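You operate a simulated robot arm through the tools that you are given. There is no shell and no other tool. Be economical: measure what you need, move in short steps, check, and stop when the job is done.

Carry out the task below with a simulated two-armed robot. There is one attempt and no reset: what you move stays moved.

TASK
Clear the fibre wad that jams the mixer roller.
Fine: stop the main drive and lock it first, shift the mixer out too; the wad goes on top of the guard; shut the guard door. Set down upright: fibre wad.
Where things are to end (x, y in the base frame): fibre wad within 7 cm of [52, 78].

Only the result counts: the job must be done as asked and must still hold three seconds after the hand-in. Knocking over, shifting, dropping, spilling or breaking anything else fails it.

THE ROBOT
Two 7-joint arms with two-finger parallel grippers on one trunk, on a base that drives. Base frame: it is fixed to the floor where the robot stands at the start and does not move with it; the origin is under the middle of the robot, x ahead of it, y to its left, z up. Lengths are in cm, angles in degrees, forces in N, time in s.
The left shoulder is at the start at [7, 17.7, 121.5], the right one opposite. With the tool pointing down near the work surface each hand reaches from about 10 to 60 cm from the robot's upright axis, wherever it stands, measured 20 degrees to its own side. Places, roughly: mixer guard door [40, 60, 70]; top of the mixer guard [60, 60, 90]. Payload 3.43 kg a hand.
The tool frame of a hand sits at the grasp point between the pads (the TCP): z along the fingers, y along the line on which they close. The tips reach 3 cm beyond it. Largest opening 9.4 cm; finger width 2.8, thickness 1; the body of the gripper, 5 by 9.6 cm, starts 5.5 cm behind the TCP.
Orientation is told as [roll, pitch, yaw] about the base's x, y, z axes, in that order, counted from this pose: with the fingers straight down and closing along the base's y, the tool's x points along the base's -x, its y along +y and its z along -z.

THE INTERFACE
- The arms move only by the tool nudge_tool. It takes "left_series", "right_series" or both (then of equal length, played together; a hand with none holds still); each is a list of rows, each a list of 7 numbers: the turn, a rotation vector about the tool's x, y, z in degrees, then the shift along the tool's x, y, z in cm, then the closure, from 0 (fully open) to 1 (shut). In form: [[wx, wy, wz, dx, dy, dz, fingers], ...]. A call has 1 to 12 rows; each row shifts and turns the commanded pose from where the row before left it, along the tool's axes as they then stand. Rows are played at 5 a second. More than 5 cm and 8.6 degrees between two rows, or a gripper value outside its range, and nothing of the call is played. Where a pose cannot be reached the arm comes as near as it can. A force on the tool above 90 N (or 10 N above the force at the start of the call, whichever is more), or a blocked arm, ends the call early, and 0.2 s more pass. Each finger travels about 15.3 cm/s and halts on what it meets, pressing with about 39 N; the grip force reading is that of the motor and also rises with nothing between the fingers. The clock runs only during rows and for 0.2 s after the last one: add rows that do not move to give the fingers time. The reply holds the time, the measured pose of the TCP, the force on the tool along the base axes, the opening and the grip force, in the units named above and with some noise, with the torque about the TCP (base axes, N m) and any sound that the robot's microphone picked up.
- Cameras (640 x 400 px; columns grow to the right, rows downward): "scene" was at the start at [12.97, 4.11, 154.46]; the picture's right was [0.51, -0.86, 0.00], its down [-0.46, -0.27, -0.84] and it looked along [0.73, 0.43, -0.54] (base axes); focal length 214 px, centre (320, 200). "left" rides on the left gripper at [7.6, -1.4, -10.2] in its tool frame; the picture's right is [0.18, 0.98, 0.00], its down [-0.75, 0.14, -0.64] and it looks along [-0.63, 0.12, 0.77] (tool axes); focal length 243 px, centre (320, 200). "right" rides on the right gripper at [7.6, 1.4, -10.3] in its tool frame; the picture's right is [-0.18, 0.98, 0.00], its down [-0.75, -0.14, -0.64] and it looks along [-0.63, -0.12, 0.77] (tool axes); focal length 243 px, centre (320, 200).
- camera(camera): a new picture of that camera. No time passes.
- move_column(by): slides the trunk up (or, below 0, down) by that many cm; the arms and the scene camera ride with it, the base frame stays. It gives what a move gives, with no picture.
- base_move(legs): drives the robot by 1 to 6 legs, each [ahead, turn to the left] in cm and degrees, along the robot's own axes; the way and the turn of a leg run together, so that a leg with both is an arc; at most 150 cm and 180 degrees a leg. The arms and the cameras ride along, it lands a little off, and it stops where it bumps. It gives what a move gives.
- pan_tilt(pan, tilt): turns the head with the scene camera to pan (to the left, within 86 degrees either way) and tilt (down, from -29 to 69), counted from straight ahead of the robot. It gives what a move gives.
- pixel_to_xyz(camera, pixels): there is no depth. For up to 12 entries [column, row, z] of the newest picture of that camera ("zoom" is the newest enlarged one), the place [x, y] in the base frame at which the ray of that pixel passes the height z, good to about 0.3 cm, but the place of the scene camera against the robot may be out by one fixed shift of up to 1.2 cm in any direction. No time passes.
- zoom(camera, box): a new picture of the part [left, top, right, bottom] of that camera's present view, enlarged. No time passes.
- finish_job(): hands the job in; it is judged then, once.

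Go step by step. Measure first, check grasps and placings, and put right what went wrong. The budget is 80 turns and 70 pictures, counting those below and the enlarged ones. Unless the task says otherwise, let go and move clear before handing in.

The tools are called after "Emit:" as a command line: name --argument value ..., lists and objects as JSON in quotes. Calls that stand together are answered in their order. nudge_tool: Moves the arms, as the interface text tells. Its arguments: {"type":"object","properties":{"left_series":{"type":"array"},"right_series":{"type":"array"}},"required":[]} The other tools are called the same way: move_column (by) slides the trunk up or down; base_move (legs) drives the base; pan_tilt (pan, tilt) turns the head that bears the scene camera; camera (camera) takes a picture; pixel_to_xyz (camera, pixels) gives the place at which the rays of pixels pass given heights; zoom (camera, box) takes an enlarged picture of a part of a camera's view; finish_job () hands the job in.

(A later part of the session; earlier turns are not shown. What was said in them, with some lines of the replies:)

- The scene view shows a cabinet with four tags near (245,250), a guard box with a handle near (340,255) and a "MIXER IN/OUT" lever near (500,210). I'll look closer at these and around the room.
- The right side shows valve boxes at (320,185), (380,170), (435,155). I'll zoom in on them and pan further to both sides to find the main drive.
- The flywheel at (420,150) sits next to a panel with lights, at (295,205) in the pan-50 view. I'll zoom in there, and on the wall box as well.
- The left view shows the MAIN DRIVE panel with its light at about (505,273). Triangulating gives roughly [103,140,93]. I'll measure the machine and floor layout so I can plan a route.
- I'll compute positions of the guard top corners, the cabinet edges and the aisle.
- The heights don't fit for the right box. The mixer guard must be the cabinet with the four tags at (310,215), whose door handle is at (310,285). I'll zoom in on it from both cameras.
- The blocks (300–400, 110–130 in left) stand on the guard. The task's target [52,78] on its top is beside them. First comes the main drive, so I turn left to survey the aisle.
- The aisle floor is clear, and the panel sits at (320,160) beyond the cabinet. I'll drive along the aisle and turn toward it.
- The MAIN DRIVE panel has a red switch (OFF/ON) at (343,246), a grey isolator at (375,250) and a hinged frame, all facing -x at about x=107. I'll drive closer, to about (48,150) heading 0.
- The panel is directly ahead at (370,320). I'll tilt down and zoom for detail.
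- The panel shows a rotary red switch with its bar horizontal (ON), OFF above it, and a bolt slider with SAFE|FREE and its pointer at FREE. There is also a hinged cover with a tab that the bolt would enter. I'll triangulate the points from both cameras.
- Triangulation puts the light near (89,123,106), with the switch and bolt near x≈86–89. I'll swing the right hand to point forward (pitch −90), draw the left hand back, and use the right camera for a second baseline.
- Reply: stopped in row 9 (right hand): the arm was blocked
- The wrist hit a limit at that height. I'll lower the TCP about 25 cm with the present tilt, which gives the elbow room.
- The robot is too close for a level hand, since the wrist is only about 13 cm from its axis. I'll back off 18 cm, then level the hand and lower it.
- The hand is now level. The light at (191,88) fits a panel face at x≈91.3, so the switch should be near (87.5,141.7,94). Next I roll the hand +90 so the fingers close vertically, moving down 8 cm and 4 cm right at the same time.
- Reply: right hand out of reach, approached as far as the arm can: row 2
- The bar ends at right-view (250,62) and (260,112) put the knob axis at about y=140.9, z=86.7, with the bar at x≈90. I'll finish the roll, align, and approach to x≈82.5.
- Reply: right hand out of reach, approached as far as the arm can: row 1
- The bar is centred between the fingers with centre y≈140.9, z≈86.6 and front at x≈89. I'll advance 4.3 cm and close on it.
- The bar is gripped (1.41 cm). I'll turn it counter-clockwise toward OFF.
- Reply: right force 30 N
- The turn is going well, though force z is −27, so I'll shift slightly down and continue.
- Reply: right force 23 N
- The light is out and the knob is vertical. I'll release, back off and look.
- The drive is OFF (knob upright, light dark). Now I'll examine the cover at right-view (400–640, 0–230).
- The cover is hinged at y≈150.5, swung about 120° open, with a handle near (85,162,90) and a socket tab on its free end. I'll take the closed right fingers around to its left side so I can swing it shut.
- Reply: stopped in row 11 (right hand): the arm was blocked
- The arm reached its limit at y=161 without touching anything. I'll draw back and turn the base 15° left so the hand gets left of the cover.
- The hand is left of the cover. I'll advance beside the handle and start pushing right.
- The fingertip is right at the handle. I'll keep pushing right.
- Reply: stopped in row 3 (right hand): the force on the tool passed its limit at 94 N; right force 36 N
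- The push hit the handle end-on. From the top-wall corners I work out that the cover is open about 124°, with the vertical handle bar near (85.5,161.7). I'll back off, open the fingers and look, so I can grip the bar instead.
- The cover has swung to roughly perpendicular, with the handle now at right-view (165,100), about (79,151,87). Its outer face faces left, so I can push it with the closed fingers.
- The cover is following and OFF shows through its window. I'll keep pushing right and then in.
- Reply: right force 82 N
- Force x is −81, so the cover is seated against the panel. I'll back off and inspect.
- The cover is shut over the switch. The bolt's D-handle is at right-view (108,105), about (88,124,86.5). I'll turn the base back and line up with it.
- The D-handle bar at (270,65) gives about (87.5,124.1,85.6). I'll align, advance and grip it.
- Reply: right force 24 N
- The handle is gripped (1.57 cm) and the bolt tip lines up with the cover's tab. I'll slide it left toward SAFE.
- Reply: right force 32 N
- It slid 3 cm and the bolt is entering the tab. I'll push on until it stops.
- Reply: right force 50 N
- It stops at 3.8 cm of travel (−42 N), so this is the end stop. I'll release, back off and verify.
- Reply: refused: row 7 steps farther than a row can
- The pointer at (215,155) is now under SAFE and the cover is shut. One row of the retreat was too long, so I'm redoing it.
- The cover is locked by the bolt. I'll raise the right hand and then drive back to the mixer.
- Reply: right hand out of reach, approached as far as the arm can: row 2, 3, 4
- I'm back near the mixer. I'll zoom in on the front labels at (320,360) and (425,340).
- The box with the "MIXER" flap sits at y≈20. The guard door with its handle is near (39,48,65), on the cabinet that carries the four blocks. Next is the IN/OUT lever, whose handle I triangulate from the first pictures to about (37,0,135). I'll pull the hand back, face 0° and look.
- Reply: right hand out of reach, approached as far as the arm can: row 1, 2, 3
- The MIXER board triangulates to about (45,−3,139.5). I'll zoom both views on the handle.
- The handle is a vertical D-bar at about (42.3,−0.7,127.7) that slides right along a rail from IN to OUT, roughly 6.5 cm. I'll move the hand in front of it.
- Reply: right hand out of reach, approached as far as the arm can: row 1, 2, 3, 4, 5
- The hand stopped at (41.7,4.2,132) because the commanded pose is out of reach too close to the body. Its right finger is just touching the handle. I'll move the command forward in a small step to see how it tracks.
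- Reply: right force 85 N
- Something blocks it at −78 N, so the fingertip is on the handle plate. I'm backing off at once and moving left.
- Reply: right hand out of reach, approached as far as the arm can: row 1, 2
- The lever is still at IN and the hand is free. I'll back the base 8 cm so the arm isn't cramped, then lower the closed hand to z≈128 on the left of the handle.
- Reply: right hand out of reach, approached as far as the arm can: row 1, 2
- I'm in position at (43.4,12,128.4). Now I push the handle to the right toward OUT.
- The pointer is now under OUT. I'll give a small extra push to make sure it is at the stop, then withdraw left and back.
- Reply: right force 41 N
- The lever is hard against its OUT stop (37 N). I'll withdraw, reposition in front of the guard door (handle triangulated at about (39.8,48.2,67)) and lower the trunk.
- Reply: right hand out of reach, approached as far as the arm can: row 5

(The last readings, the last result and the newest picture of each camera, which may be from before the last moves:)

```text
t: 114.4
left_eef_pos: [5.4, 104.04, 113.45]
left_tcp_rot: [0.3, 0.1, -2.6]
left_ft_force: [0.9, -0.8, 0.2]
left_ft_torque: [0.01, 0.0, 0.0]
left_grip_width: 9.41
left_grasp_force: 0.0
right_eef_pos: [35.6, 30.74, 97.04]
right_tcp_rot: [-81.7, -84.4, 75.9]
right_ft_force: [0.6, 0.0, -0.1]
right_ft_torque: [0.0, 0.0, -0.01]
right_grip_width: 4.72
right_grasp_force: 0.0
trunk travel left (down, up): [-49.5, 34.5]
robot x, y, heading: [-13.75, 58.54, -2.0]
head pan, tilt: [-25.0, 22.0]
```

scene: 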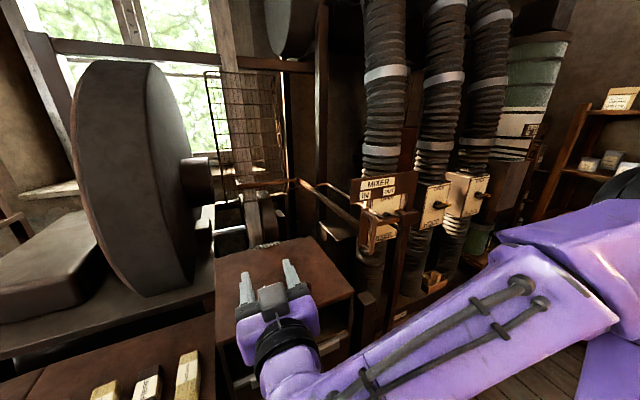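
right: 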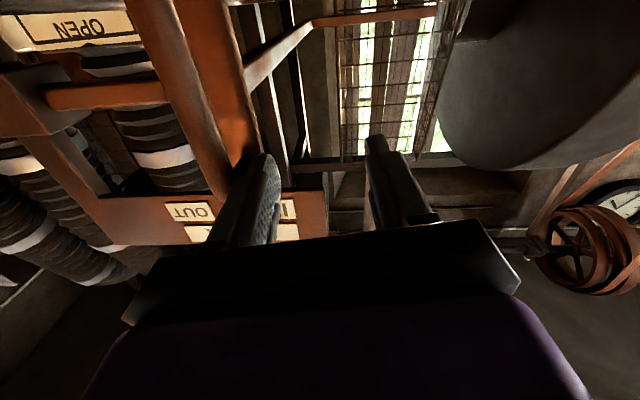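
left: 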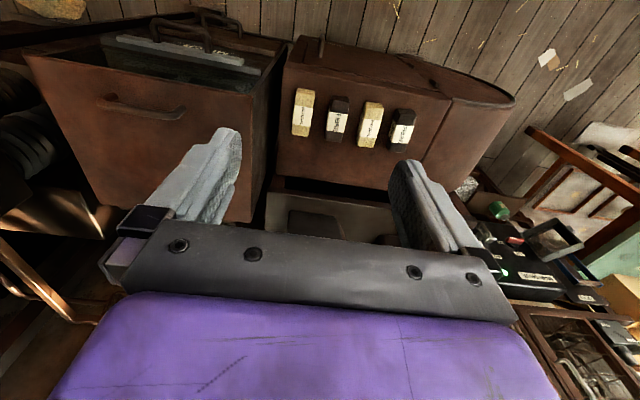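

Hand at (35.6,30.7,97). I'll retract, move across and down to in front of the guard-door handle, then check with a picture.

Emit:
nudge_tool --right_series '[[0, 0, 0, 0, 2, -4, 0.5], [0, 0, 0, 0, 3, -3.5, 0.5], [0, 0, 0, 0, 4, 0, 0.5], [0, 0, 0, 0, 4, 0, 0.5], [0, 0, 0, 4, 1, 0, 0.5], [0, 0, 0, 4, 1, 0, 0.5], [0, 0, 0, 4, 1, 0, 0.5], [0, 0, 0, 4, 1, 0, 0.5], [0, 0, 0, 4, 1, 0, 0.5], [0, 0, 0, 4, 1, 0, 0.5], [0, 0, 0, 4, 1, 0, 0.5], [0, 0, 0, 0, 0, 0, 0.5]]'

Emit:
camera --camera "right"

```text
t: 117.0
left_eef_pos: [5.48, 104.03, 113.44]
left_tcp_rot: [0.2, 0.1, -2.7]
left_ft_force: [-0.4, 0.7, -0.3]
left_ft_torque: [0.02, 0.0, 0.03]
left_grip_width: 9.42
left_grasp_force: 0.1
right_eef_pos: [35.61, 49.44, 69.03]
right_tcp_rot: [-82.0, -84.4, 75.9]
right_ft_force: [0.5, 0.4, -0.7]
right_ft_torque: [-0.05, -0.04, -0.01]
right_grip_width: 4.71
right_grasp_force: 0.0
right hand out of reach, approached as far as the arm can: row 1, 2
trunk travel left (down, up): [-49.5, 34.5]
robot x, y, heading: [-14.0, 58.36, -2.4]
head pan, tilt: [-25.0, 22.0]
```

```text
6 pictures are left
```

right: 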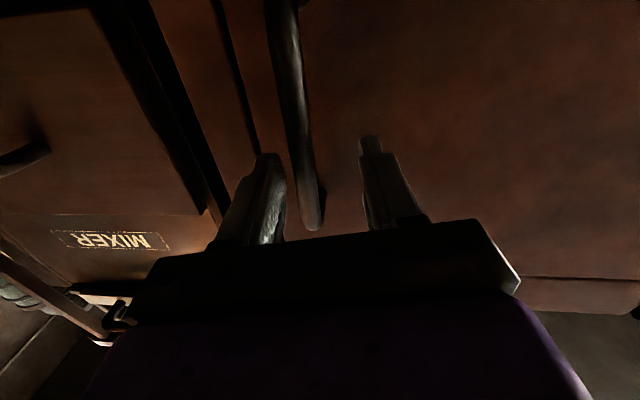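

The handle is already between the open fingers (bar at (300,120)), at about (39.5,47.8). I'll advance 3.5 cm, grip it, and start pulling the door open along its arc (hinge about (43,83)).

Emit:
nudge_tool --right_series '[[0, 0, 0, 0.57, -1.2, 1.8, 0.5], [0, 0, 0, 0, 0, 1.8, 0.5], [0, 0, 0, 0, 0, 0, 1], [0, 0, 0, 0, 0, 0, 1], [0, 0, 0, 0, 0, -1.8, 1], [0, 0, 0, 0, 0.1, -1.8, 1], [0, 0, 0, 0, 0.2, -1.8, 1], [0, 0, 0, 0, 0.3, -1.8, 1], [0, 0, 0, 0, 0.4, -1.8, 1], [0, 0, 0, 0, 0, 0, 1]]'

```text
t: 119.2
left_eef_pos: [5.49, 104.04, 113.53]
left_tcp_rot: [0.0, 0.1, -2.8]
left_ft_force: [-0.2, -0.8, 0.6]
left_ft_torque: [0.02, -0.04, -0.02]
left_grip_width: 9.42
left_grasp_force: 0.1
right_eef_pos: [30.2, 49.91, 68.76]
right_tcp_rot: [-81.9, -84.4, 76.1]
right_ft_force: [2.5, 3.8, -3.1]
right_ft_torque: [0.8, -0.81, -0.39]
right_grip_width: 2.04
right_grasp_force: 45.3
trunk travel left (down, up): [-49.5, 34.5]
robot x, y, heading: [-13.99, 58.42, -2.2]
head pan, tilt: [-25.0, 22.0]
```

The handle is gripped and the door is swinging (hand at (30.2,49.9), low force). I'll continue along the arc.

Emit:
nudge_tool --right_series '[[0, 0, 0, 0, 0.53, -1.92, 1], [0, 0, 0, 0, 0.65, -1.88, 1], [0, 0, 0, 0, 0.75, -1.85, 1], [0, 0, 0, 0, 0.88, -1.8, 1], [0, 0, 0, 0, 0.96, -1.75, 1], [0, 0, 0, 0, 1.05, -1.7, 1], [0, 0, 0, 0, 0, 0, 1]]'

```text
t: 120.6
left_eef_pos: [5.39, 104.06, 113.52]
left_tcp_rot: [0.2, 0.1, -2.9]
left_ft_force: [-0.2, 1.4, 0.1]
left_ft_torque: [-0.1, -0.01, 0.03]
left_grip_width: 9.4
left_grasp_force: 0.0
right_eef_pos: [22.53, 53.78, 68.62]
right_tcp_rot: [-69.5, -83.2, 62.0]
right_ft_force: [-18.2, -30.1, -27.2]
right_ft_torque: [1.58, 0.0, -0.5]
right_grip_width: 2.09
right_grasp_force: 44.0
right hand out of reach, approached as far as the arm can: row 5, 6
trunk travel left (down, up): [-49.5, 34.5]
robot x, y, heading: [-14.0, 58.48, -2.9]
head pan, tilt: [-25.0, 22.0]
stopped in row 7 (right hand): the force on the tool passed its limit at 102 N (the readings are from after the stop); the commanded pose is now the measured one
```

The door is open about 30°, with the hand at its near limit. I'll let the base carry on: reverse 8 cm while turning 15° left.

Emit:
base_move --legs '[[-8, 15]]'

```text
t: 121.5
left_eef_pos: [-0.43, 105.34, 113.53]
left_tcp_rot: [0.3, -0.2, 1.2]
left_ft_force: [-0.6, 0.3, 0.2]
left_ft_torque: [-0.04, -0.03, 0.01]
left_grip_width: 9.4
left_grasp_force: 0.1
right_eef_pos: [20.09, 55.44, 68.65]
right_tcp_rot: [-69.1, -82.6, 63.6]
right_ft_force: [-22.8, -32.4, 11.8]
right_ft_torque: [1.14, 0.84, -0.45]
right_grip_width: 2.12
right_grasp_force: 45.1
trunk travel left (down, up): [-49.5, 34.5]
robot x, y, heading: [-16.23, 58.58, 0.7]
head pan, tilt: [-25.0, 22.0]
stopped in leg 1: the force on the tool passed its limit at 103 N (the readings are from after the stop); the commanded pose is now the measured one
```

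The hand is being drawn inward against the hinge radius. The door stands about 36° open, so I'll let go and push it from inside instead: release, reverse, and bring the closed fingers right of the door edge.

Emit:
nudge_tool --right_series '[[0, 0, 0, 0, 0, 0, 0.4], [0, 0, 0, 0, 0, 0, 0.4]]'

Emit:
base_move --legs '[[-11, 0]]'

Emit:
nudge_tool --right_series '[[0, 0, 0, 0, -4, 0, 1], [0, 0, 0, 0, -4, 0, 1], [0, 0, 0, 0, -4, 0, 1], [0, 0, 0, 0, -1, 4, 1], [0, 0, 0, 0, 0, 4, 1], [0, 0, 0, 0, 0, 4, 1], [0, 0, 0, 0, 0, 4, 1], [0, 0, 0, 0, 0, 0, 1]]'

Emit:
pan_tilt --pan 18 --tilt 40

Emit:
camera --camera "scene"

```text
t: 122.1
left_eef_pos: [0.07, 105.23, 113.52]
left_tcp_rot: [0.4, 0.1, 1.2]
left_ft_force: [-0.3, 0.4, -0.3]
left_ft_torque: [0.0, 0.0, 0.0]
left_grip_width: 9.4
left_grasp_force: 0.1
right_eef_pos: [20.61, 55.72, 68.48]
right_tcp_rot: [-68.6, -82.7, 63.7]
right_ft_force: [-0.3, 0.9, -0.2]
right_ft_torque: [-0.01, -0.02, 0.0]
right_grip_width: 5.63
right_grasp_force: 0.1
trunk travel left (down, up): [-49.5, 34.5]
robot x, y, heading: [-16.24, 58.12, 1.0]
head pan, tilt: [-25.0, 22.0]
```

```text
t: 123.3
left_eef_pos: [-10.91, 105.18, 113.5]
left_tcp_rot: [0.4, -0.1, 1.3]
left_ft_force: [-0.6, 0.4, -0.3]
left_ft_torque: [-0.02, -0.02, 0.01]
left_grip_width: 9.38
left_grasp_force: 0.1
right_eef_pos: [9.68, 55.59, 68.58]
right_tcp_rot: [-69.0, -82.6, 63.9]
right_ft_force: [0.4, -0.6, 0.0]
right_ft_torque: [0.0, 0.03, -0.01]
right_grip_width: 5.64
right_grasp_force: 0.1
trunk travel left (down, up): [-49.5, 34.5]
robot x, y, heading: [-26.99, 57.88, 0.6]
head pan, tilt: [-25.0, 22.0]
```

```text
t: 125.1
left_eef_pos: [-10.87, 105.21, 113.51]
left_tcp_rot: [0.4, 0.0, 1.2]
left_ft_force: [-0.3, -0.4, 0.1]
left_ft_torque: [0.0, 0.01, -0.03]
left_grip_width: 9.41
left_grasp_force: 0.0
right_eef_pos: [24.69, 41.1, 69.43]
right_tcp_rot: [-68.5, -82.7, 63.6]
right_ft_force: [0.6, 0.5, 0.0]
right_ft_torque: [0.01, 0.02, -0.04]
right_grip_width: 0.01
right_grasp_force: 32.4
trunk travel left (down, up): [-49.5, 34.5]
robot x, y, heading: [-27.22, 58.34, 0.8]
head pan, tilt: [-25.0, 22.0]
```

```text
t: 126.2
left_eef_pos: [-10.91, 105.11, 113.43]
left_tcp_rot: [0.4, 0.1, 1.2]
left_ft_force: [-0.2, 0.7, -0.5]
left_ft_torque: [-0.04, 0.04, -0.01]
left_grip_width: 9.4
left_grasp_force: 0.0
right_eef_pos: [24.69, 41.35, 69.46]
right_tcp_rot: [-68.5, -82.6, 63.6]
right_ft_force: [-0.2, 0.5, -0.2]
right_ft_torque: [-0.01, 0.0, 0.01]
right_grip_width: 0.0
right_grasp_force: 32.8
trunk travel left (down, up): [-49.5, 34.5]
robot x, y, heading: [-27.11, 58.02, 0.6]
head pan, tilt: [18.0, 40.0]
```

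```text
5 pictures are left
```

scene: 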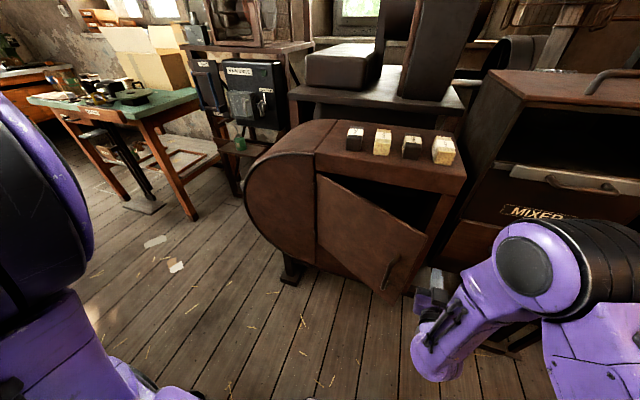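

The door is about 36° open with my closed hand just right of its edge, which shows at (400,290). I'll sweep left, turning the base 20° left and then shifting the hand.

Emit:
base_move --legs '[[0, 20]]'

Emit:
nudge_tool --right_series '[[0, 0, 0, 0, 2.5, 0, 1], [0, 0, 0, 0, 2.5, 0, 1], [0, 0, 0, 0, 2.5, 0, 1], [0, 0, 0, 0, 2.5, 0, 1], [0, 0, 0, 0, 2.5, 0, 1], [0, 0, 0, 0, 2.5, 0, 1], [0, 0, 0, 0, 0, 0, 1]]'

```text
t: 127.3
left_eef_pos: [-16.91, 106.79, 113.58]
left_tcp_rot: [0.3, 0.0, 8.5]
left_ft_force: [0.6, -1.4, 0.1]
left_ft_torque: [0.01, -0.02, -0.03]
left_grip_width: 9.39
left_grasp_force: 0.1
right_eef_pos: [26.15, 46.25, 69.36]
right_tcp_rot: [-69.3, -82.1, 69.1]
right_ft_force: [0.1, 0.8, 0.3]
right_ft_torque: [0.03, -0.04, 0.03]
right_grip_width: 0.0
right_grasp_force: 33.2
trunk travel left (down, up): [-49.5, 34.5]
robot x, y, heading: [-27.0, 58.45, 7.7]
head pan, tilt: [18.0, 40.0]
stopped in leg 1: the force on the tool passed its limit at 120 N (the readings are from after the stop); the commanded pose is now the measured one
```

```text
t: 127.7
left_eef_pos: [-16.58, 106.79, 113.42]
left_tcp_rot: [0.2, 0.0, 7.8]
left_ft_force: [1.7, 0.2, 0.1]
left_ft_torque: [-0.07, 0.1, 0.03]
left_grip_width: 9.37
left_grasp_force: 0.0
right_eef_pos: [25.74, 46.74, 69.12]
right_tcp_rot: [-72.9, -81.9, 69.3]
right_ft_force: [-24.5, -48.0, 18.1]
right_ft_torque: [1.0, 0.14, 1.74]
right_grip_width: 0.01
right_grasp_force: 33.0
trunk travel left (down, up): [-49.5, 34.5]
robot x, y, heading: [-27.34, 58.3, 6.9]
head pan, tilt: [18.0, 40.0]
stopped in row 2 (right hand): the force on the tool passed its limit at 108 N (the readings are from after the stop); the commanded pose is now the measured one
```

The gripper's wider body hit the door edge end-on. I'll draw back so only the fingers are behind the edge, then follow the edge's arc (back and left).

Emit:
nudge_tool --right_series '[[0, 0, 0, 0, -1.5, -2.5, 1], [0, 0, 0, 0, 0.5, 0, 1], [0, 0, 0, 0, 1.22, -1.9, 1], [0, 0, 0, 0, 1.22, -1.9, 1], [0, 0, 0, 0, 1.22, -1.9, 1], [0, 0, 0, 0, 1.66, -1.87, 1], [0, 0, 0, 0, 1.66, -1.87, 1], [0, 0, 0, 0, 1.66, -1.87, 1], [0, 0, 0, 0, 1.94, -1.55, 1], [0, 0, 0, 0, 1.94, -1.55, 1], [0, 0, 0, 0, 0, 0, 1]]'

Emit:
camera --camera "scene"

```text
t: 130.1
left_eef_pos: [-16.52, 106.71, 113.45]
left_tcp_rot: [0.3, 0.0, 8.1]
left_ft_force: [-0.3, 0.6, -0.1]
left_ft_torque: [-0.01, 0.01, -0.02]
left_grip_width: 9.37
left_grasp_force: 0.0
right_eef_pos: [9.99, 59.63, 68.23]
right_tcp_rot: [-69.2, -81.9, 66.7]
right_ft_force: [-1.0, -0.5, -0.8]
right_ft_torque: [0.01, -0.01, -0.04]
right_grip_width: 0.0
right_grasp_force: 32.6
right hand out of reach, approached as far as the arm can: row 10
trunk travel left (down, up): [-49.5, 34.5]
robot x, y, heading: [-27.42, 58.13, 7.2]
head pan, tilt: [18.0, 40.0]
```

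```text
4 pictures are left
```

scene: 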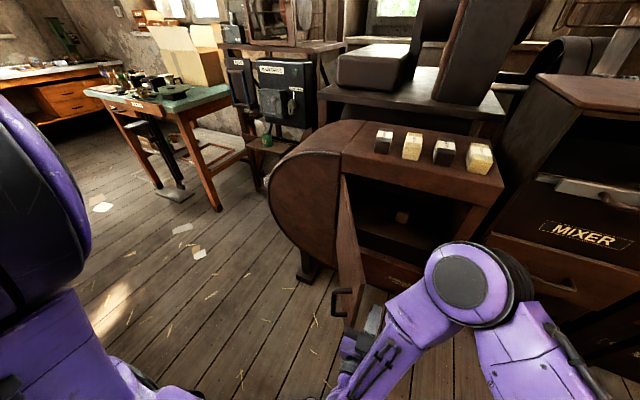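

The door is now wide open (its edge at (345,300)) and the wad shows at (402,217) inside. I'll zoom in to see it on the roller.

Emit:
zoom --camera "scene" --box '[340, 165, 500, 275]'

Emit:
pixel_to_xyz --camera "zoom" --pixels '[[250, 205, 60], [250, 205, 70]]'

```text
3.64 times, centred on (420, 220) of scene
```

zoom: 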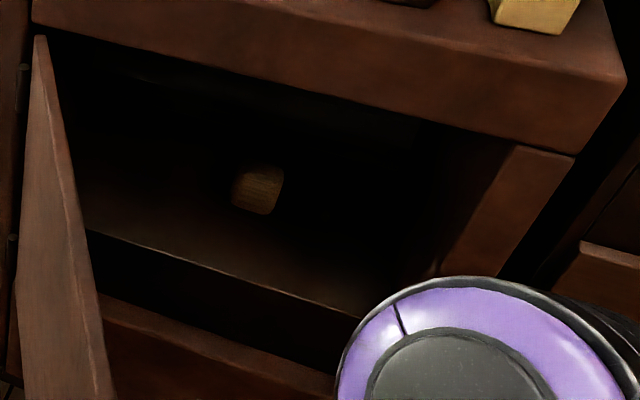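

```text
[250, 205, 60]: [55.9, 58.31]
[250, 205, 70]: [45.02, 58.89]
```

The wad sits on the inner shelf at about (54–55,58.3,65). First I'll swing the door further open with a base turn, so its edge is clear of my base.

Emit:
base_move --legs '[[0, 22]]'

```text
t: 131.7
left_eef_pos: [-35.53, 107.24, 113.47]
left_tcp_rot: [0.3, 0.1, 30.0]
left_ft_force: [0.0, 0.2, -0.6]
left_ft_torque: [-0.01, 0.02, -0.01]
left_grip_width: 9.39
left_grasp_force: 0.0
right_eef_pos: [6.85, 73.39, 68.27]
right_tcp_rot: [-69.4, -81.9, 88.9]
right_ft_force: [0.7, 0.7, 0.0]
right_ft_torque: [0.0, -0.01, -0.01]
right_grip_width: 0.0
right_grasp_force: 33.0
trunk travel left (down, up): [-49.5, 34.5]
robot x, y, heading: [-27.24, 58.11, 29.4]
head pan, tilt: [18.0, 40.0]
```

That went smoothly and the door is near perpendicular. I'll push a little more, then swing back and reposition the base to about (−10,46) heading 10°.

Emit:
base_move --legs '[[0, 7], [0, -71], [21, 0], [0, 45]]'

Emit:
nudge_tool --right_series '[[-1.1, 6.7, 1.67, 0, 0, 0, 0], [-1.1, 6.7, 1.67, 0, 0, 0, 0], [-1.1, 6.7, 1.67, 0, 0, 0, 0], [-1.1, 6.7, 1.67, 0, 0, 0, 0], [0, 0, 0, -3, 0, 0, 0], [0, 0, 0, 0, 0, 0, 0]]'

```text
t: 139.1
left_eef_pos: [-1.02, 94.84, 113.54]
left_tcp_rot: [0.3, 0.1, 10.2]
left_ft_force: [-0.1, -0.4, 0.2]
left_ft_torque: [-0.03, 0.02, 0.02]
left_grip_width: 9.41
left_grasp_force: 0.0
right_eef_pos: [27.33, 48.64, 68.29]
right_tcp_rot: [-69.4, -81.9, 69.1]
right_ft_force: [-0.4, -0.8, -0.2]
right_ft_torque: [0.0, 0.04, -0.01]
right_grip_width: 0.01
right_grasp_force: 32.9
trunk travel left (down, up): [-49.5, 34.5]
robot x, y, heading: [-9.7, 45.54, 9.3]
head pan, tilt: [18.0, 40.0]
```

```text
t: 140.5
left_eef_pos: [-0.91, 94.78, 113.57]
left_tcp_rot: [0.4, 0.2, 10.1]
left_ft_force: [-0.4, -0.5, -0.3]
left_ft_torque: [-0.03, 0.01, 0.01]
left_grip_width: 9.4
left_grasp_force: 0.1
right_eef_pos: [28.87, 48.69, 70.72]
right_tcp_rot: [0.0, -60.0, 2.3]
right_ft_force: [0.5, -0.3, 0.4]
right_ft_torque: [-0.06, -0.01, -0.01]
right_grip_width: 9.41
right_grasp_force: 0.1
trunk travel left (down, up): [-49.5, 34.5]
robot x, y, heading: [-9.63, 45.62, 9.4]
head pan, tilt: [18.0, 40.0]
```

The hand is clean at pitch −60 (pointing 30° below level). I'll line it up in front of the opening and take a picture of the wad.

Emit:
nudge_tool --right_series '[[0, 0, 0, -1.8, 2.7, 1.05, 0], [0, 0, 0, -1.8, 2.7, 1.05, 0], [0, 0, 0, -1.8, 2.7, 1.05, 0], [0, 0, 0, 0, 0, 0, 0]]'

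Emit:
camera --camera "right"

```text
t: 141.5
left_eef_pos: [-0.95, 94.94, 113.5]
left_tcp_rot: [0.3, 0.1, 10.1]
left_ft_force: [0.2, -0.5, -1.3]
left_ft_torque: [-0.02, -0.06, -0.02]
left_grip_width: 9.37
left_grasp_force: 0.0
right_eef_pos: [33.85, 57.15, 73.97]
right_tcp_rot: [0.0, -60.2, 2.2]
right_ft_force: [0.0, 0.1, -0.1]
right_ft_torque: [0.02, 0.0, -0.04]
right_grip_width: 9.41
right_grasp_force: 0.0
trunk travel left (down, up): [-49.5, 34.5]
robot x, y, heading: [-9.84, 45.6, 9.1]
head pan, tilt: [18.0, 40.0]
```

```text
2 pictures are left
```

right: 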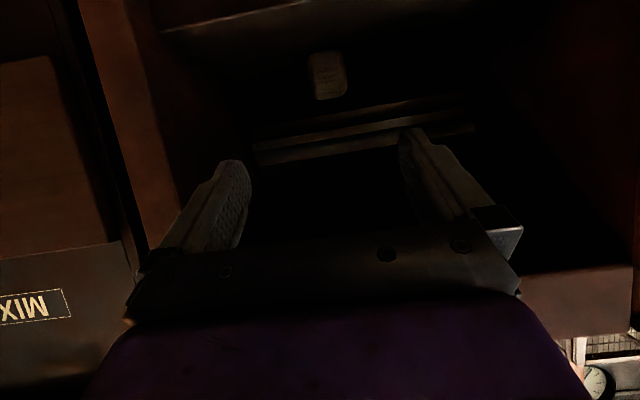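

The wad is at (328,76) in the right view, which gives about (54.5,58.9,63), roughly 4.7 cm wide. It lies nearly along the tool axis, so I'll align and go straight in.

Emit:
nudge_tool --right_series '[[0, 0, 0, -1.8, 0.93, 0, 0.1], [0, 0, 0, 0, 0, 4.4, 0.1], [0, 0, 0, 0, 0, 4.4, 0.1], [0, 0, 0, 0, 0, 4.4, 0.1], [0, 0, 0, 0, 0, 4.4, 0.1], [0, 0, 0, 0, 0, 2.2, 0.1], [0, 0, 0, 0, 0, 2.2, 0.1], [0, 0, 0, 0, 0, 0, 0.1]]'

```text
t: 143.3
left_eef_pos: [-0.92, 94.73, 113.49]
left_tcp_rot: [0.3, 0.2, 10.0]
left_ft_force: [0.0, 0.0, 0.0]
left_ft_torque: [0.02, -0.02, 0.0]
left_grip_width: 9.37
left_grasp_force: 0.0
right_eef_pos: [53.79, 58.68, 64.75]
right_tcp_rot: [0.0, -60.2, 2.3]
right_ft_force: [0.3, -0.5, 0.2]
right_ft_torque: [0.0, -0.01, -0.01]
right_grip_width: 8.46
right_grasp_force: 0.1
trunk travel left (down, up): [-49.5, 34.5]
robot x, y, heading: [-9.92, 45.77, 9.1]
head pan, tilt: [18.0, 40.0]
```

I reached (53.8,58.7,64.75) without contact. Now I close and feel for the wad.

Emit:
nudge_tool --right_series '[[0, 0, 0, 0, 0, 0, 0.5], [0, 0, 0, 0, 0, 0, 0.8], [0, 0, 0, 0, 0, 0, 0.8], [0, 0, 0, 0, 0, 0, 0.8]]'

```text
t: 144.3
left_eef_pos: [-1.01, 94.79, 113.49]
left_tcp_rot: [0.3, 0.1, 10.1]
left_ft_force: [0.5, 0.5, 0.3]
left_ft_torque: [0.02, 0.0, 0.0]
left_grip_width: 9.43
left_grasp_force: 0.0
right_eef_pos: [53.76, 58.64, 64.68]
right_tcp_rot: [-0.1, -60.0, 2.2]
right_ft_force: [-0.8, -1.2, 0.2]
right_ft_torque: [0.0, 0.02, 0.0]
right_grip_width: 4.89
right_grasp_force: 38.9
trunk travel left (down, up): [-49.5, 34.5]
robot x, y, heading: [-10.05, 45.81, 9.5]
head pan, tilt: [18.0, 40.0]
```

The wad is gripped (4.89 cm). I'll lift it 2 cm and draw it out.

Emit:
nudge_tool --right_series '[[0, 0, 0, -0.87, 0, -0.5, 0.9], [0, 0, 0, -0.87, 0, -0.5, 0.9], [0, 0, 0, 0, 0, -3, 0.9], [0, 0, 0, 0, 0, -4, 0.9], [0, 0, 0, 0, 0, -4, 0.9], [0, 0, 0, 1.3, 0, -4, 0.9], [0, 0, 0, 1.3, 0, -4, 0.9], [0, 0, 0, 1.3, 0, -4, 0.9], [0, 0, 0, 0, 0, 0, 0.9]]'

```text
t: 146.3
left_eef_pos: [-0.98, 94.84, 113.51]
left_tcp_rot: [0.2, 0.2, 10.1]
left_ft_force: [-0.5, 0.6, 0.3]
left_ft_torque: [-0.01, -0.02, 0.0]
left_grip_width: 9.42
left_grasp_force: 0.1
right_eef_pos: [32.37, 57.64, 74.67]
right_tcp_rot: [0.9, -59.4, 0.6]
right_ft_force: [-0.1, 0.0, -0.4]
right_ft_torque: [0.02, 0.0, 0.0]
right_grip_width: 4.88
right_grasp_force: 38.8
trunk travel left (down, up): [-49.5, 34.5]
robot x, y, heading: [-10.0, 45.55, 9.3]
head pan, tilt: [18.0, 40.0]
```

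The wad is out and held securely (4.88 cm). I'll raise the trunk 28 cm and turn 15° left, to carry it over the guard toward (51,79.5).

Emit:
move_column --by 29

Emit:
base_move --legs '[[0, 15]]'

```text
t: 149.2
left_eef_pos: [-0.89, 94.92, 142.53]
left_tcp_rot: [0.2, 0.1, 10.1]
left_ft_force: [0.4, 0.2, 0.5]
left_ft_torque: [-0.02, -0.01, 0.0]
left_grip_width: 9.4
left_grasp_force: 0.0
right_eef_pos: [32.33, 57.85, 104.12]
right_tcp_rot: [1.6, -59.9, 0.2]
right_ft_force: [0.3, 0.1, -0.5]
right_ft_torque: [0.01, -0.02, -0.02]
right_grip_width: 4.9
right_grasp_force: 39.4
trunk travel left (down, up): [-78.5, 5.5]
robot x, y, heading: [-9.83, 46.23, 9.3]
head pan, tilt: [18.0, 40.0]
```

```text
t: 150.5
left_eef_pos: [-13.69, 95.51, 142.58]
left_tcp_rot: [0.3, 0.2, 24.8]
left_ft_force: [-0.5, 0.3, 0.5]
left_ft_torque: [0.01, 0.0, -0.02]
left_grip_width: 9.39
left_grasp_force: 0.0
right_eef_pos: [28.02, 68.29, 104.23]
right_tcp_rot: [1.6, -60.0, 14.9]
right_ft_force: [-0.2, -0.2, -0.8]
right_ft_torque: [0.0, -0.01, -0.02]
right_grip_width: 4.92
right_grasp_force: 39.0
trunk travel left (down, up): [-78.5, 5.5]
robot x, y, heading: [-9.82, 46.1, 24.1]
head pan, tilt: [18.0, 40.0]
```

Now moving the wad over the target spot at height 104.

Emit:
nudge_tool --right_series '[[0, 0, 0, -2.05, 0.81, 3.55, 0.9], [0, 0, 0, -2.05, 0.81, 3.55, 0.9], [0, 0, 0, -2.05, 0.81, 3.55, 0.9], [0, 0, 0, -2.05, 0.81, 3.55, 0.9], [0, 0, 0, -2.05, 0.81, 3.55, 0.9], [0, 0, 0, -2.05, 0.81, 3.55, 0.9], [0, 0, 0, 0, 0, 0, 0.9]]'

Emit:
pan_tilt --pan 8 --tilt 40

Emit:
zoom --camera "scene" --box '[160, 100, 480, 300]'

```text
t: 152.1
left_eef_pos: [-13.89, 95.47, 142.54]
left_tcp_rot: [0.3, -0.1, 25.0]
left_ft_force: [-0.2, 0.4, -0.3]
left_ft_torque: [0.01, -0.03, 0.02]
left_grip_width: 9.41
left_grasp_force: 0.1
right_eef_pos: [50.07, 79.76, 104.25]
right_tcp_rot: [1.5, -60.0, 15.0]
right_ft_force: [-0.1, -0.1, -0.3]
right_ft_torque: [-0.02, -0.01, -0.01]
right_grip_width: 4.9
right_grasp_force: 39.4
trunk travel left (down, up): [-78.5, 5.5]
robot x, y, heading: [-9.84, 45.94, 23.9]
head pan, tilt: [18.0, 40.0]
```

```text
t: 152.8
left_eef_pos: [-13.75, 95.45, 142.39]
left_tcp_rot: [0.4, 0.1, 24.9]
left_ft_force: [-0.6, -0.1, -0.7]
left_ft_torque: [0.03, -0.04, -0.03]
left_grip_width: 9.41
left_grasp_force: 0.0
right_eef_pos: [50.14, 79.78, 104.1]
right_tcp_rot: [1.7, -59.9, 14.9]
right_ft_force: [0.0, -0.6, -0.7]
right_ft_torque: [0.01, 0.0, 0.02]
right_grip_width: 4.91
right_grasp_force: 38.4
trunk travel left (down, up): [-78.5, 5.5]
robot x, y, heading: [-10.06, 46.19, 24.0]
head pan, tilt: [8.0, 40.0]
```

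```text
2.00 times, centred on (320, 200) of scene
```

zoom: 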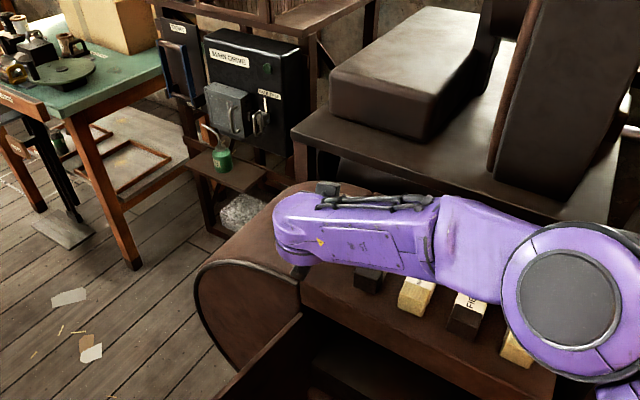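

The hand is over the flat top, with the nearest block at about y≤73.5 and the seam at y≈83. Lowering gently.

Emit:
nudge_tool --right_series '[[0, 0, 0, 1.73, 0, 1, 0.9], [0, 0, 0, 1.73, 0, 1, 0.9], [0, 0, 0, 0.87, 0, 0.5, 0.9], [0, 0, 0, 0, 0, 0, 0.9]]'

Emit:
nudge_tool --right_series '[[0, 0, 0, 0.6, 0, 0.35, 0.9], [0, 0, 0, 0.6, 0, 0.35, 0.9], [0, 0, 0, 0, 0, 0, 0.9]]'

```text
t: 153.8
left_eef_pos: [-13.68, 95.48, 142.4]
left_tcp_rot: [0.3, 0.1, 24.9]
left_ft_force: [0.0, -0.3, 0.3]
left_ft_torque: [-0.01, -0.01, 0.0]
left_grip_width: 9.37
left_grasp_force: 0.1
right_eef_pos: [50.2, 79.79, 99.29]
right_tcp_rot: [1.5, -60.0, 15.0]
right_ft_force: [-0.4, -0.2, -0.6]
right_ft_torque: [-0.02, -0.02, 0.02]
right_grip_width: 4.89
right_grasp_force: 38.8
trunk travel left (down, up): [-78.5, 5.5]
robot x, y, heading: [-9.73, 46.07, 23.9]
head pan, tilt: [8.0, 40.0]
```

```text
t: 154.6
left_eef_pos: [-13.77, 95.47, 142.41]
left_tcp_rot: [0.3, 0.1, 24.9]
left_ft_force: [-0.2, -0.7, -0.3]
left_ft_torque: [0.02, 0.0, 0.01]
left_grip_width: 9.41
left_grasp_force: 0.1
right_eef_pos: [50.33, 79.82, 97.77]
right_tcp_rot: [1.5, -60.0, 15.0]
right_ft_force: [0.0, 0.9, -0.5]
right_ft_torque: [-0.02, 0.01, 0.0]
right_grip_width: 4.91
right_grasp_force: 38.8
trunk travel left (down, up): [-78.5, 5.5]
robot x, y, heading: [-9.72, 46.17, 23.7]
head pan, tilt: [8.0, 40.0]
```

Emit:
nudge_tool --right_series '[[0, 0, 0, 0.52, 0, 0.3, 0.9], [0, 0, 0, 0.52, 0, 0.3, 0.9], [0, 0, 0, 0, 0, 0, 0.9]]'

Emit:
nudge_tool --right_series '[[0, 0, 0, 0.52, 0, 0.3, 0.9], [0, 0, 0, 0, 0, 0, 0.9]]'

```text
t: 155.4
left_eef_pos: [-14.21, 95.31, 142.57]
left_tcp_rot: [0.3, 0.0, 24.9]
left_ft_force: [-0.7, 0.8, 0.8]
left_ft_torque: [-0.01, 0.04, 0.02]
left_grip_width: 9.41
left_grasp_force: 0.1
right_eef_pos: [50.04, 79.9, 97.53]
right_tcp_rot: [2.0, -60.7, 14.5]
right_ft_force: [4.9, 7.2, 37.8]
right_ft_torque: [0.18, -0.48, -0.03]
right_grip_width: 4.97
right_grasp_force: 39.0
trunk travel left (down, up): [-78.5, 5.5]
robot x, y, heading: [-9.65, 45.82, 24.0]
head pan, tilt: [8.0, 40.0]
```

```text
t: 156.0
left_eef_pos: [-14.35, 95.08, 142.55]
left_tcp_rot: [0.2, -0.2, 25.0]
left_ft_force: [0.0, 0.2, -0.8]
left_ft_torque: [-0.02, 0.01, 0.04]
left_grip_width: 9.38
left_grasp_force: 0.1
right_eef_pos: [50.12, 79.68, 96.79]
right_tcp_rot: [1.9, -60.9, 14.6]
right_ft_force: [0.5, 2.1, 40.1]
right_ft_torque: [-0.2, -0.47, 0.0]
right_grip_width: 4.9
right_grasp_force: 38.5
trunk travel left (down, up): [-78.5, 5.5]
robot x, y, heading: [-9.87, 45.88, 24.0]
head pan, tilt: [8.0, 40.0]
```

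Contact at z≈97.6 (38–40 N). I'll ease up until the force is small before releasing.

Emit:
nudge_tool --right_series '[[0, 0, 0, -0.52, 0, -0.3, 0.9], [0, 0, 0, 0, 0, 0, 0.9]]'

```text
t: 156.6
left_eef_pos: [-14.05, 95.28, 142.49]
left_tcp_rot: [0.3, -0.1, 24.8]
left_ft_force: [0.0, -0.6, -0.2]
left_ft_torque: [-0.01, -0.03, -0.02]
left_grip_width: 9.41
left_grasp_force: 0.1
right_eef_pos: [49.99, 79.82, 96.86]
right_tcp_rot: [1.7, -60.2, 14.8]
right_ft_force: [3.3, 0.3, 24.0]
right_ft_torque: [-0.17, -0.82, 0.02]
right_grip_width: 4.91
right_grasp_force: 38.8
trunk travel left (down, up): [-78.5, 5.5]
robot x, y, heading: [-9.89, 46.02, 23.8]
head pan, tilt: [8.0, 40.0]
```

Emit:
nudge_tool --right_series '[[0, 0, 0, -0.3, 0, -0.17, 0.9], [0, 0, 0, 0, 0, 0, 0.45], [0, 0, 0, 0, 0, 0, 0.3], [0, 0, 0, 0, 0, 0, 0.3], [0, 0, 0, 0, 0, -2, 0.3], [0, 0, 0, 0, 0, -4, 0.3], [0, 0, 0, 0, 0, -4, 0.3], [0, 0, 0, 0, 0, -4, 0.3], [0, 0, 0, 0, 0, -4, 0.3], [0, 0, 0, 0, 0, -4, 0.3], [0, 0, 0, 0, 0, 0, 0.3]]'

```text
t: 159.0
left_eef_pos: [-13.56, 95.56, 142.49]
left_tcp_rot: [0.3, 0.1, 24.9]
left_ft_force: [-0.4, -0.4, 0.1]
left_ft_torque: [-0.04, 0.0, 0.0]
left_grip_width: 9.39
left_grasp_force: 0.0
right_eef_pos: [32.34, 74.23, 108.0]
right_tcp_rot: [2.1, -59.4, 14.0]
right_ft_force: [0.8, 0.3, 0.9]
right_ft_torque: [0.01, 0.0, 0.02]
right_grip_width: 6.61
right_grasp_force: 0.0
trunk travel left (down, up): [-78.5, 5.5]
robot x, y, heading: [-10.09, 46.1, 24.1]
head pan, tilt: [8.0, 40.0]
```

The wad is released on the guard. Next, the door: I'll turn back to heading 0, which brings the left hand to the outer side of the open door, and tuck the right hand to the right. Then I'll look (last picture) at both the wad and the door.

Emit:
base_move --legs '[[0, -24]]'

Emit:
nudge_tool --right_series '[[0, 0, 0, 0.33, -3.85, -0.6, 0.5], [0, 0, 0, 0.33, -3.85, -0.6, 0.5], [0, 0, 0, 0.33, -3.85, -0.6, 0.5], [0, 0, 0, 0.33, -3.85, -0.6, 0.5], [0, 0, 0, 0.33, -3.85, -0.6, 0.5], [0, 0, 0, 0.33, -3.85, -0.6, 0.5], [0, 0, 0, 0, 0, 0, 1]]' --left_series '[[0, 0, 0, 0, 0, 0, 0.5], [0, 0, 0, 0, 0, 0, 1], [0, 0, 0, 0, 0, 0, 1], [0, 0, 0, 0, 0, 0, 1], [0, 0, 0, 0, 0, 0, 1], [0, 0, 0, 0, 0, 0, 1], [0, 0, 0, 0, 0, 0, 1]]'

Emit:
pan_tilt --pan 42 --tilt 48

Emit:
camera --camera "scene"

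```text
t: 160.6
left_eef_pos: [6.66, 92.94, 142.43]
left_tcp_rot: [0.3, 0.1, 1.0]
left_ft_force: [0.2, 0.0, -0.1]
left_ft_torque: [-0.01, 0.0, 0.0]
left_grip_width: 9.41
left_grasp_force: 0.0
right_eef_pos: [40.18, 54.98, 108.54]
right_tcp_rot: [2.6, -59.8, -10.2]
right_ft_force: [0.7, 0.1, -0.2]
right_ft_torque: [0.04, 0.01, 0.02]
right_grip_width: 6.55
right_grasp_force: 0.0
trunk travel left (down, up): [-78.5, 5.5]
robot x, y, heading: [-9.71, 46.21, -0.0]
head pan, tilt: [8.0, 40.0]
```

```text
t: 162.2
left_eef_pos: [6.65, 92.84, 142.44]
left_tcp_rot: [0.3, 0.1, 1.0]
left_ft_force: [-0.9, 0.6, -0.2]
left_ft_torque: [0.0, 0.03, 0.05]
left_grip_width: 0.02
left_grasp_force: 33.4
right_eef_pos: [34.25, 33.55, 107.94]
right_tcp_rot: [2.6, -59.9, -10.3]
right_ft_force: [0.3, 0.5, -0.7]
right_ft_torque: [0.02, 0.01, 0.03]
right_grip_width: 0.01
right_grasp_force: 33.3
right hand out of reach, approached as far as the arm can: row 6
trunk travel left (down, up): [-78.5, 5.5]
robot x, y, heading: [-9.54, 46.46, 0.0]
head pan, tilt: [8.0, 40.0]
```

```text
t: 163.2
left_eef_pos: [6.68, 92.88, 142.42]
left_tcp_rot: [0.3, 0.2, 1.0]
left_ft_force: [-0.5, 0.3, 0.2]
left_ft_torque: [0.0, 0.01, -0.02]
left_grip_width: 0.01
left_grasp_force: 33.5
right_eef_pos: [34.3, 33.49, 108.14]
right_tcp_rot: [2.6, -59.9, -10.3]
right_ft_force: [0.0, -0.4, 0.1]
right_ft_torque: [-0.02, 0.03, 0.03]
right_grip_width: 0.0
right_grasp_force: 32.9
trunk travel left (down, up): [-78.5, 5.5]
robot x, y, heading: [-9.98, 46.08, 0.1]
head pan, tilt: [42.0, 48.0]
```

```text
0 pictures are left
```

scene: 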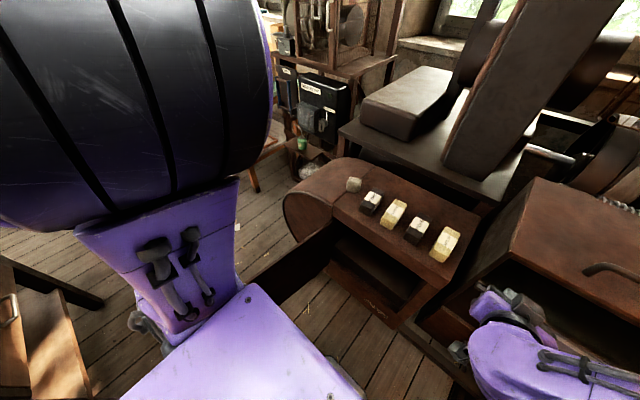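

The wad stands upright at (354,184), left of the blocks. The open door's top edge runs (335,228)→(245,280). I'll compute their positions.

Emit:
pixel_to_xyz --camera "scene" --pixels '[[354, 190, 93], [371, 208, 92], [335, 225, 84], [300, 248, 84], [250, 277, 84], [342, 230, 84], [290, 235, 84], [336, 205, 91], [480, 210, 91], [460, 240, 91]]'

```text
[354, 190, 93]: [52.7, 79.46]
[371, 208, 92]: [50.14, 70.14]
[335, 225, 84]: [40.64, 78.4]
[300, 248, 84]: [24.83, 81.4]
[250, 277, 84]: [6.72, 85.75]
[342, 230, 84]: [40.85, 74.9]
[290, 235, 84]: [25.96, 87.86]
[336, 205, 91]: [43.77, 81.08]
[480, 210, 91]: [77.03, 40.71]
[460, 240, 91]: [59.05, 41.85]
```

The wad is at (52.7,79.5), which is on target. The door is open about 102°, its edge near (7,86). I'll bring the left hand, pointing down, to the outer side of the door and lower it.

Emit:
nudge_tool --left_series '[[0, 0, 0, -2.5, 1.5, 3, 1], [0, 0, 0, -2.5, 1.5, 3, 1], [0, 0, 0, 0, 0, 4.8, 1], [0, 0, 0, 0, 0, 4.8, 1], [0, 0, 0, 0, 0, 4.8, 1], [0, 0, 0, 0, 0, 4.8, 1], [0, 0, 0, 0, 0, 4.8, 1], [0, 0, 0, 0, 0, 4.8, 1], [0, 0, 0, 0, 0, 4.8, 1], [0, 0, 0, 0, 0, 4.8, 1], [0, 0, 0, 0, 0, 4.8, 1], [0, 0, 0, 0, 0, 4.8, 1]]'

Emit:
nudge_tool --left_series '[[0, 0, 0, 0, 0, 4.5, 1], [0, 0, 0, 0, 0, 4.5, 1], [0, 0, 0, 0, 0, 0, 1]]'

```text
t: 165.8
left_eef_pos: [11.59, 96.22, 88.4]
left_tcp_rot: [0.2, 0.1, 1.1]
left_ft_force: [-0.3, 0.0, -0.5]
left_ft_torque: [0.05, -0.01, 0.02]
left_grip_width: 0.0
left_grasp_force: 33.0
right_eef_pos: [34.37, 33.73, 107.99]
right_tcp_rot: [2.4, -59.9, -10.1]
right_ft_force: [0.5, 1.1, -0.5]
right_ft_torque: [0.0, -0.01, -0.01]
right_grip_width: 0.0
right_grasp_force: 32.9
trunk travel left (down, up): [-78.5, 5.5]
robot x, y, heading: [-9.89, 46.06, 0.1]
head pan, tilt: [42.0, 48.0]
```

```text
t: 166.6
left_eef_pos: [11.41, 96.11, 79.47]
left_tcp_rot: [0.3, 0.1, 1.0]
left_ft_force: [0.3, -0.5, 1.0]
left_ft_torque: [0.01, 0.01, 0.02]
left_grip_width: 0.0
left_grasp_force: 33.0
right_eef_pos: [34.09, 33.33, 108.02]
right_tcp_rot: [2.7, -59.9, -10.5]
right_ft_force: [0.3, -0.6, 0.5]
right_ft_torque: [-0.01, 0.0, 0.04]
right_grip_width: 0.0
right_grasp_force: 32.9
trunk travel left (down, up): [-78.5, 5.5]
robot x, y, heading: [-9.86, 45.94, 0.1]
head pan, tilt: [42.0, 48.0]
```

Lowered freely to z=79.5. Now I sweep right to swing the door closed along its arc.

Emit:
nudge_tool --left_series '[[0, 0, 0, -0.5, -2.7, 0, 1], [0, 0, 0, -0.5, -2.7, 0, 1], [0, 0, 0, -0.5, -2.7, 0, 1], [0, 0, 0, 0.2, -2.8, 0, 1], [0, 0, 0, 0.2, -2.8, 0, 1], [0, 0, 0, 0.2, -2.8, 0, 1], [0, 0, 0, 0.2, -2.8, 0, 1], [0, 0, 0, -0.68, -2.5, 0, 1], [0, 0, 0, -0.68, -2.5, 0, 1], [0, 0, 0, -0.68, -2.5, 0, 1], [0, 0, 0, -0.68, -2.5, 0, 1], [0, 0, 0, 0, 0, 0, 1]]'

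```text
t: 169.2
left_eef_pos: [15.35, 67.04, 79.19]
left_tcp_rot: [0.3, 0.1, 1.0]
left_ft_force: [0.7, 0.2, 0.7]
left_ft_torque: [-0.03, 0.0, 0.0]
left_grip_width: 0.03
left_grasp_force: 32.6
right_eef_pos: [34.36, 33.59, 108.0]
right_tcp_rot: [2.7, -59.9, -10.2]
right_ft_force: [-0.9, 0.6, -0.3]
right_ft_torque: [-0.01, -0.01, -0.01]
right_grip_width: 0.02
right_grasp_force: 33.2
trunk travel left (down, up): [-78.5, 5.5]
robot x, y, heading: [-9.99, 45.7, 0.1]
head pan, tilt: [42.0, 48.0]
```

Contact forces are low, as with the free-swinging door. I'll continue along the arc toward closed.

Emit:
nudge_tool --left_series '[[0, 0, 0, -1.8, -3, 0, 1], [0, 0, 0, -1.8, -3, 0, 1], [0, 0, 0, -1.8, -3, 0, 1], [0, 0, 0, -2.07, -1.57, 0, 1], [0, 0, 0, -2.07, -1.57, 0, 1], [0, 0, 0, -2.07, -1.57, 0, 1], [0, 0, 0, -2.43, -1, 0, 1], [0, 0, 0, -2.43, -1, 0, 1], [0, 0, 0, -2.43, -1, 0, 1], [0, 0, 0, 0, 0, 0, 1]]'

Emit:
nudge_tool --left_series '[[0, 0, 0, -1, 0, 0, 1], [0, 0, 0, -1, 0, 0, 1], [0, 0, 0, -1, 0, 0, 1], [0, 0, 0, 0, 0, 0, 1]]'

```text
t: 171.4
left_eef_pos: [34.07, 50.95, 79.2]
left_tcp_rot: [0.3, 0.1, 1.0]
left_ft_force: [-0.4, 0.9, 2.3]
left_ft_torque: [-0.17, -0.07, 0.01]
left_grip_width: 0.02
left_grasp_force: 32.9
left hand out of reach, approached as far as the arm can: row 4, 5
right_eef_pos: [34.33, 33.4, 107.96]
right_tcp_rot: [2.6, -59.8, -10.4]
right_ft_force: [-0.4, 0.3, 0.0]
right_ft_torque: [0.01, 0.0, 0.03]
right_grip_width: 0.01
right_grasp_force: 33.5
trunk travel left (down, up): [-78.5, 5.5]
robot x, y, heading: [-9.96, 45.84, -0.1]
head pan, tilt: [42.0, 48.0]
```

```text
t: 172.4
left_eef_pos: [36.86, 50.91, 79.29]
left_tcp_rot: [0.3, 0.0, 0.9]
left_ft_force: [-6.8, -0.5, 5.2]
left_ft_torque: [-0.03, -0.89, -0.27]
left_grip_width: 0.02
left_grasp_force: 32.7
right_eef_pos: [34.12, 33.54, 108.13]
right_tcp_rot: [2.8, -60.0, -10.4]
right_ft_force: [-0.9, -0.3, 0.1]
right_ft_torque: [0.02, 0.03, 0.0]
right_grip_width: 0.03
right_grasp_force: 33.0
trunk travel left (down, up): [-78.5, 5.5]
robot x, y, heading: [-9.51, 45.74, 0.0]
head pan, tilt: [42.0, 48.0]
5 turns are left
```

There is contact (−7 N) at x=36.9. I'll push on in small steps to the stop.

Emit:
nudge_tool --left_series '[[0, 0, 0, -0.8, 0, 0, 1], [0, 0, 0, -0.8, 0, 0, 1], [0, 0, 0, -0.8, 0, 0, 1], [0, 0, 0, -0.8, 0, 0, 1], [0, 0, 0, -0.8, 0, 0, 1], [0, 0, 0, 0, 0, 0, 1]]'

```text
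t: 173.2
left_eef_pos: [36.69, 50.94, 79.24]
left_tcp_rot: [0.2, 1.3, 0.2]
left_ft_force: [-46.2, 7.7, 36.0]
left_ft_torque: [-1.35, -5.65, -0.21]
left_grip_width: 0.0
left_grasp_force: 33.0
right_eef_pos: [33.12, 33.88, 108.61]
right_tcp_rot: [2.5, -60.5, -10.1]
right_ft_force: [0.4, 0.8, 0.8]
right_ft_torque: [0.02, 0.01, -0.05]
right_grip_width: 0.0
right_grasp_force: 33.0
trunk travel left (down, up): [-78.5, 5.5]
robot x, y, heading: [-9.98, 46.04, 0.6]
head pan, tilt: [42.0, 48.0]
stopped in row 3 (left hand): the force on the tool passed its limit at 95 N (the readings are from after the stop); the commanded pose is now the measured one
4 turns are left
```

The torque shows the wrist is hitting the cabinet lip about 12 cm above the fingers, so the door is still a few cm ajar. I'll tilt the left hand 25° so the fingertips lead, and push it home.

Emit:
nudge_tool --left_series '[[0, 0, 0, 1.2, 0, 0, 1], [0, -8.3, 0, 0, 0, 0, 1], [0, -8.3, 0, 0, 0, 0, 1], [0, -8.3, 0, 0, 0, 0, 1], [0, 0, 0, -0.9, 0, 0.42, 1], [0, 0, 0, -0.9, 0, 0.42, 1], [0, 0, 0, -0.9, 0, 0.42, 1], [0, 0, 0, -0.72, 0, 0.34, 1], [0, 0, 0, -0.72, 0, 0.34, 1], [0, 0, 0, -0.72, 0, 0.34, 1], [0, 0, 0, -0.72, 0, 0.34, 1], [0, 0, 0, 0, 0, 0, 1]]'

```text
t: 175.3
left_eef_pos: [38.95, 50.64, 77.89]
left_tcp_rot: [0.4, -21.0, -0.4]
left_ft_force: [-41.7, 4.7, 21.3]
left_ft_torque: [0.19, 0.9, 0.14]
left_grip_width: 0.0
left_grasp_force: 33.4
right_eef_pos: [33.75, 33.68, 108.2]
right_tcp_rot: [2.7, -60.1, -10.2]
right_ft_force: [1.4, 0.2, -0.2]
right_ft_torque: [0.03, -0.01, -0.02]
right_grip_width: 0.01
right_grasp_force: 32.7
trunk travel left (down, up): [-78.5, 5.5]
robot x, y, heading: [-9.85, 46.14, 0.2]
head pan, tilt: [42.0, 48.0]
stopped in row 10 (left hand): the force on the tool passed its limit at 94 N (the readings are from after the stop); the commanded pose is now the measured one
3 turns are left
```

The hard stop is now at the fingertips (94 N, fingertip front at x≈41.3), so the door is shut against its frame. I'll withdraw the left hand straight back.

Emit:
nudge_tool --left_series '[[0, 0, 0, 1.9, 0, -0.7, 1], [0, 0, 0, 3.7, 0, -1.4, 1], [0, 0, 0, 3.7, 0, -1.4, 1], [0, 0, 0, 3.7, 0, -1.4, 1], [0, 0, 0, 0, 0, 0, 1]]'

```text
t: 176.5
left_eef_pos: [25.87, 50.92, 77.63]
left_tcp_rot: [0.6, -21.4, -0.3]
left_ft_force: [-0.3, -0.3, -0.4]
left_ft_torque: [-0.03, -0.02, -0.02]
left_grip_width: 0.0
left_grasp_force: 33.1
right_eef_pos: [34.08, 33.62, 107.99]
right_tcp_rot: [2.7, -59.9, -10.2]
right_ft_force: [0.1, -0.5, -0.1]
right_ft_torque: [-0.01, 0.01, -0.02]
right_grip_width: 0.0
right_grasp_force: 33.1
trunk travel left (down, up): [-78.5, 5.5]
robot x, y, heading: [-10.02, 45.8, 0.3]
head pan, tilt: [42.0, 48.0]
2 turns are left
```

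Both hands are clear with no load on them. The drive is off and locked, the mixer is OUT, the wad is on the guard and the door has been pushed to its stop, so I'm handing in.

Emit:
finish_job

```text
The job is handed in.
```

I handed the job in: the wad is cleared, and the drive was stopped and locked first. I had no pictures left to check the last step, shutting the guard door.

- **Main drive:** the switch is at OFF and its light is out. The cover is shut, and the bolt is in its tab with the pointer at SAFE.
- **Mixer:** the lever is at its OUT stop.
- **Fibre wad:** it stood upright on top of the guard in the last picture, at about (52.7, 79.5), about 1.6 cm from the target.
- **Guard door:** I pushed it until it would not move further, at 94 N with the fingertips at about x = 41. I take that as shut, from the force and position readings alone.
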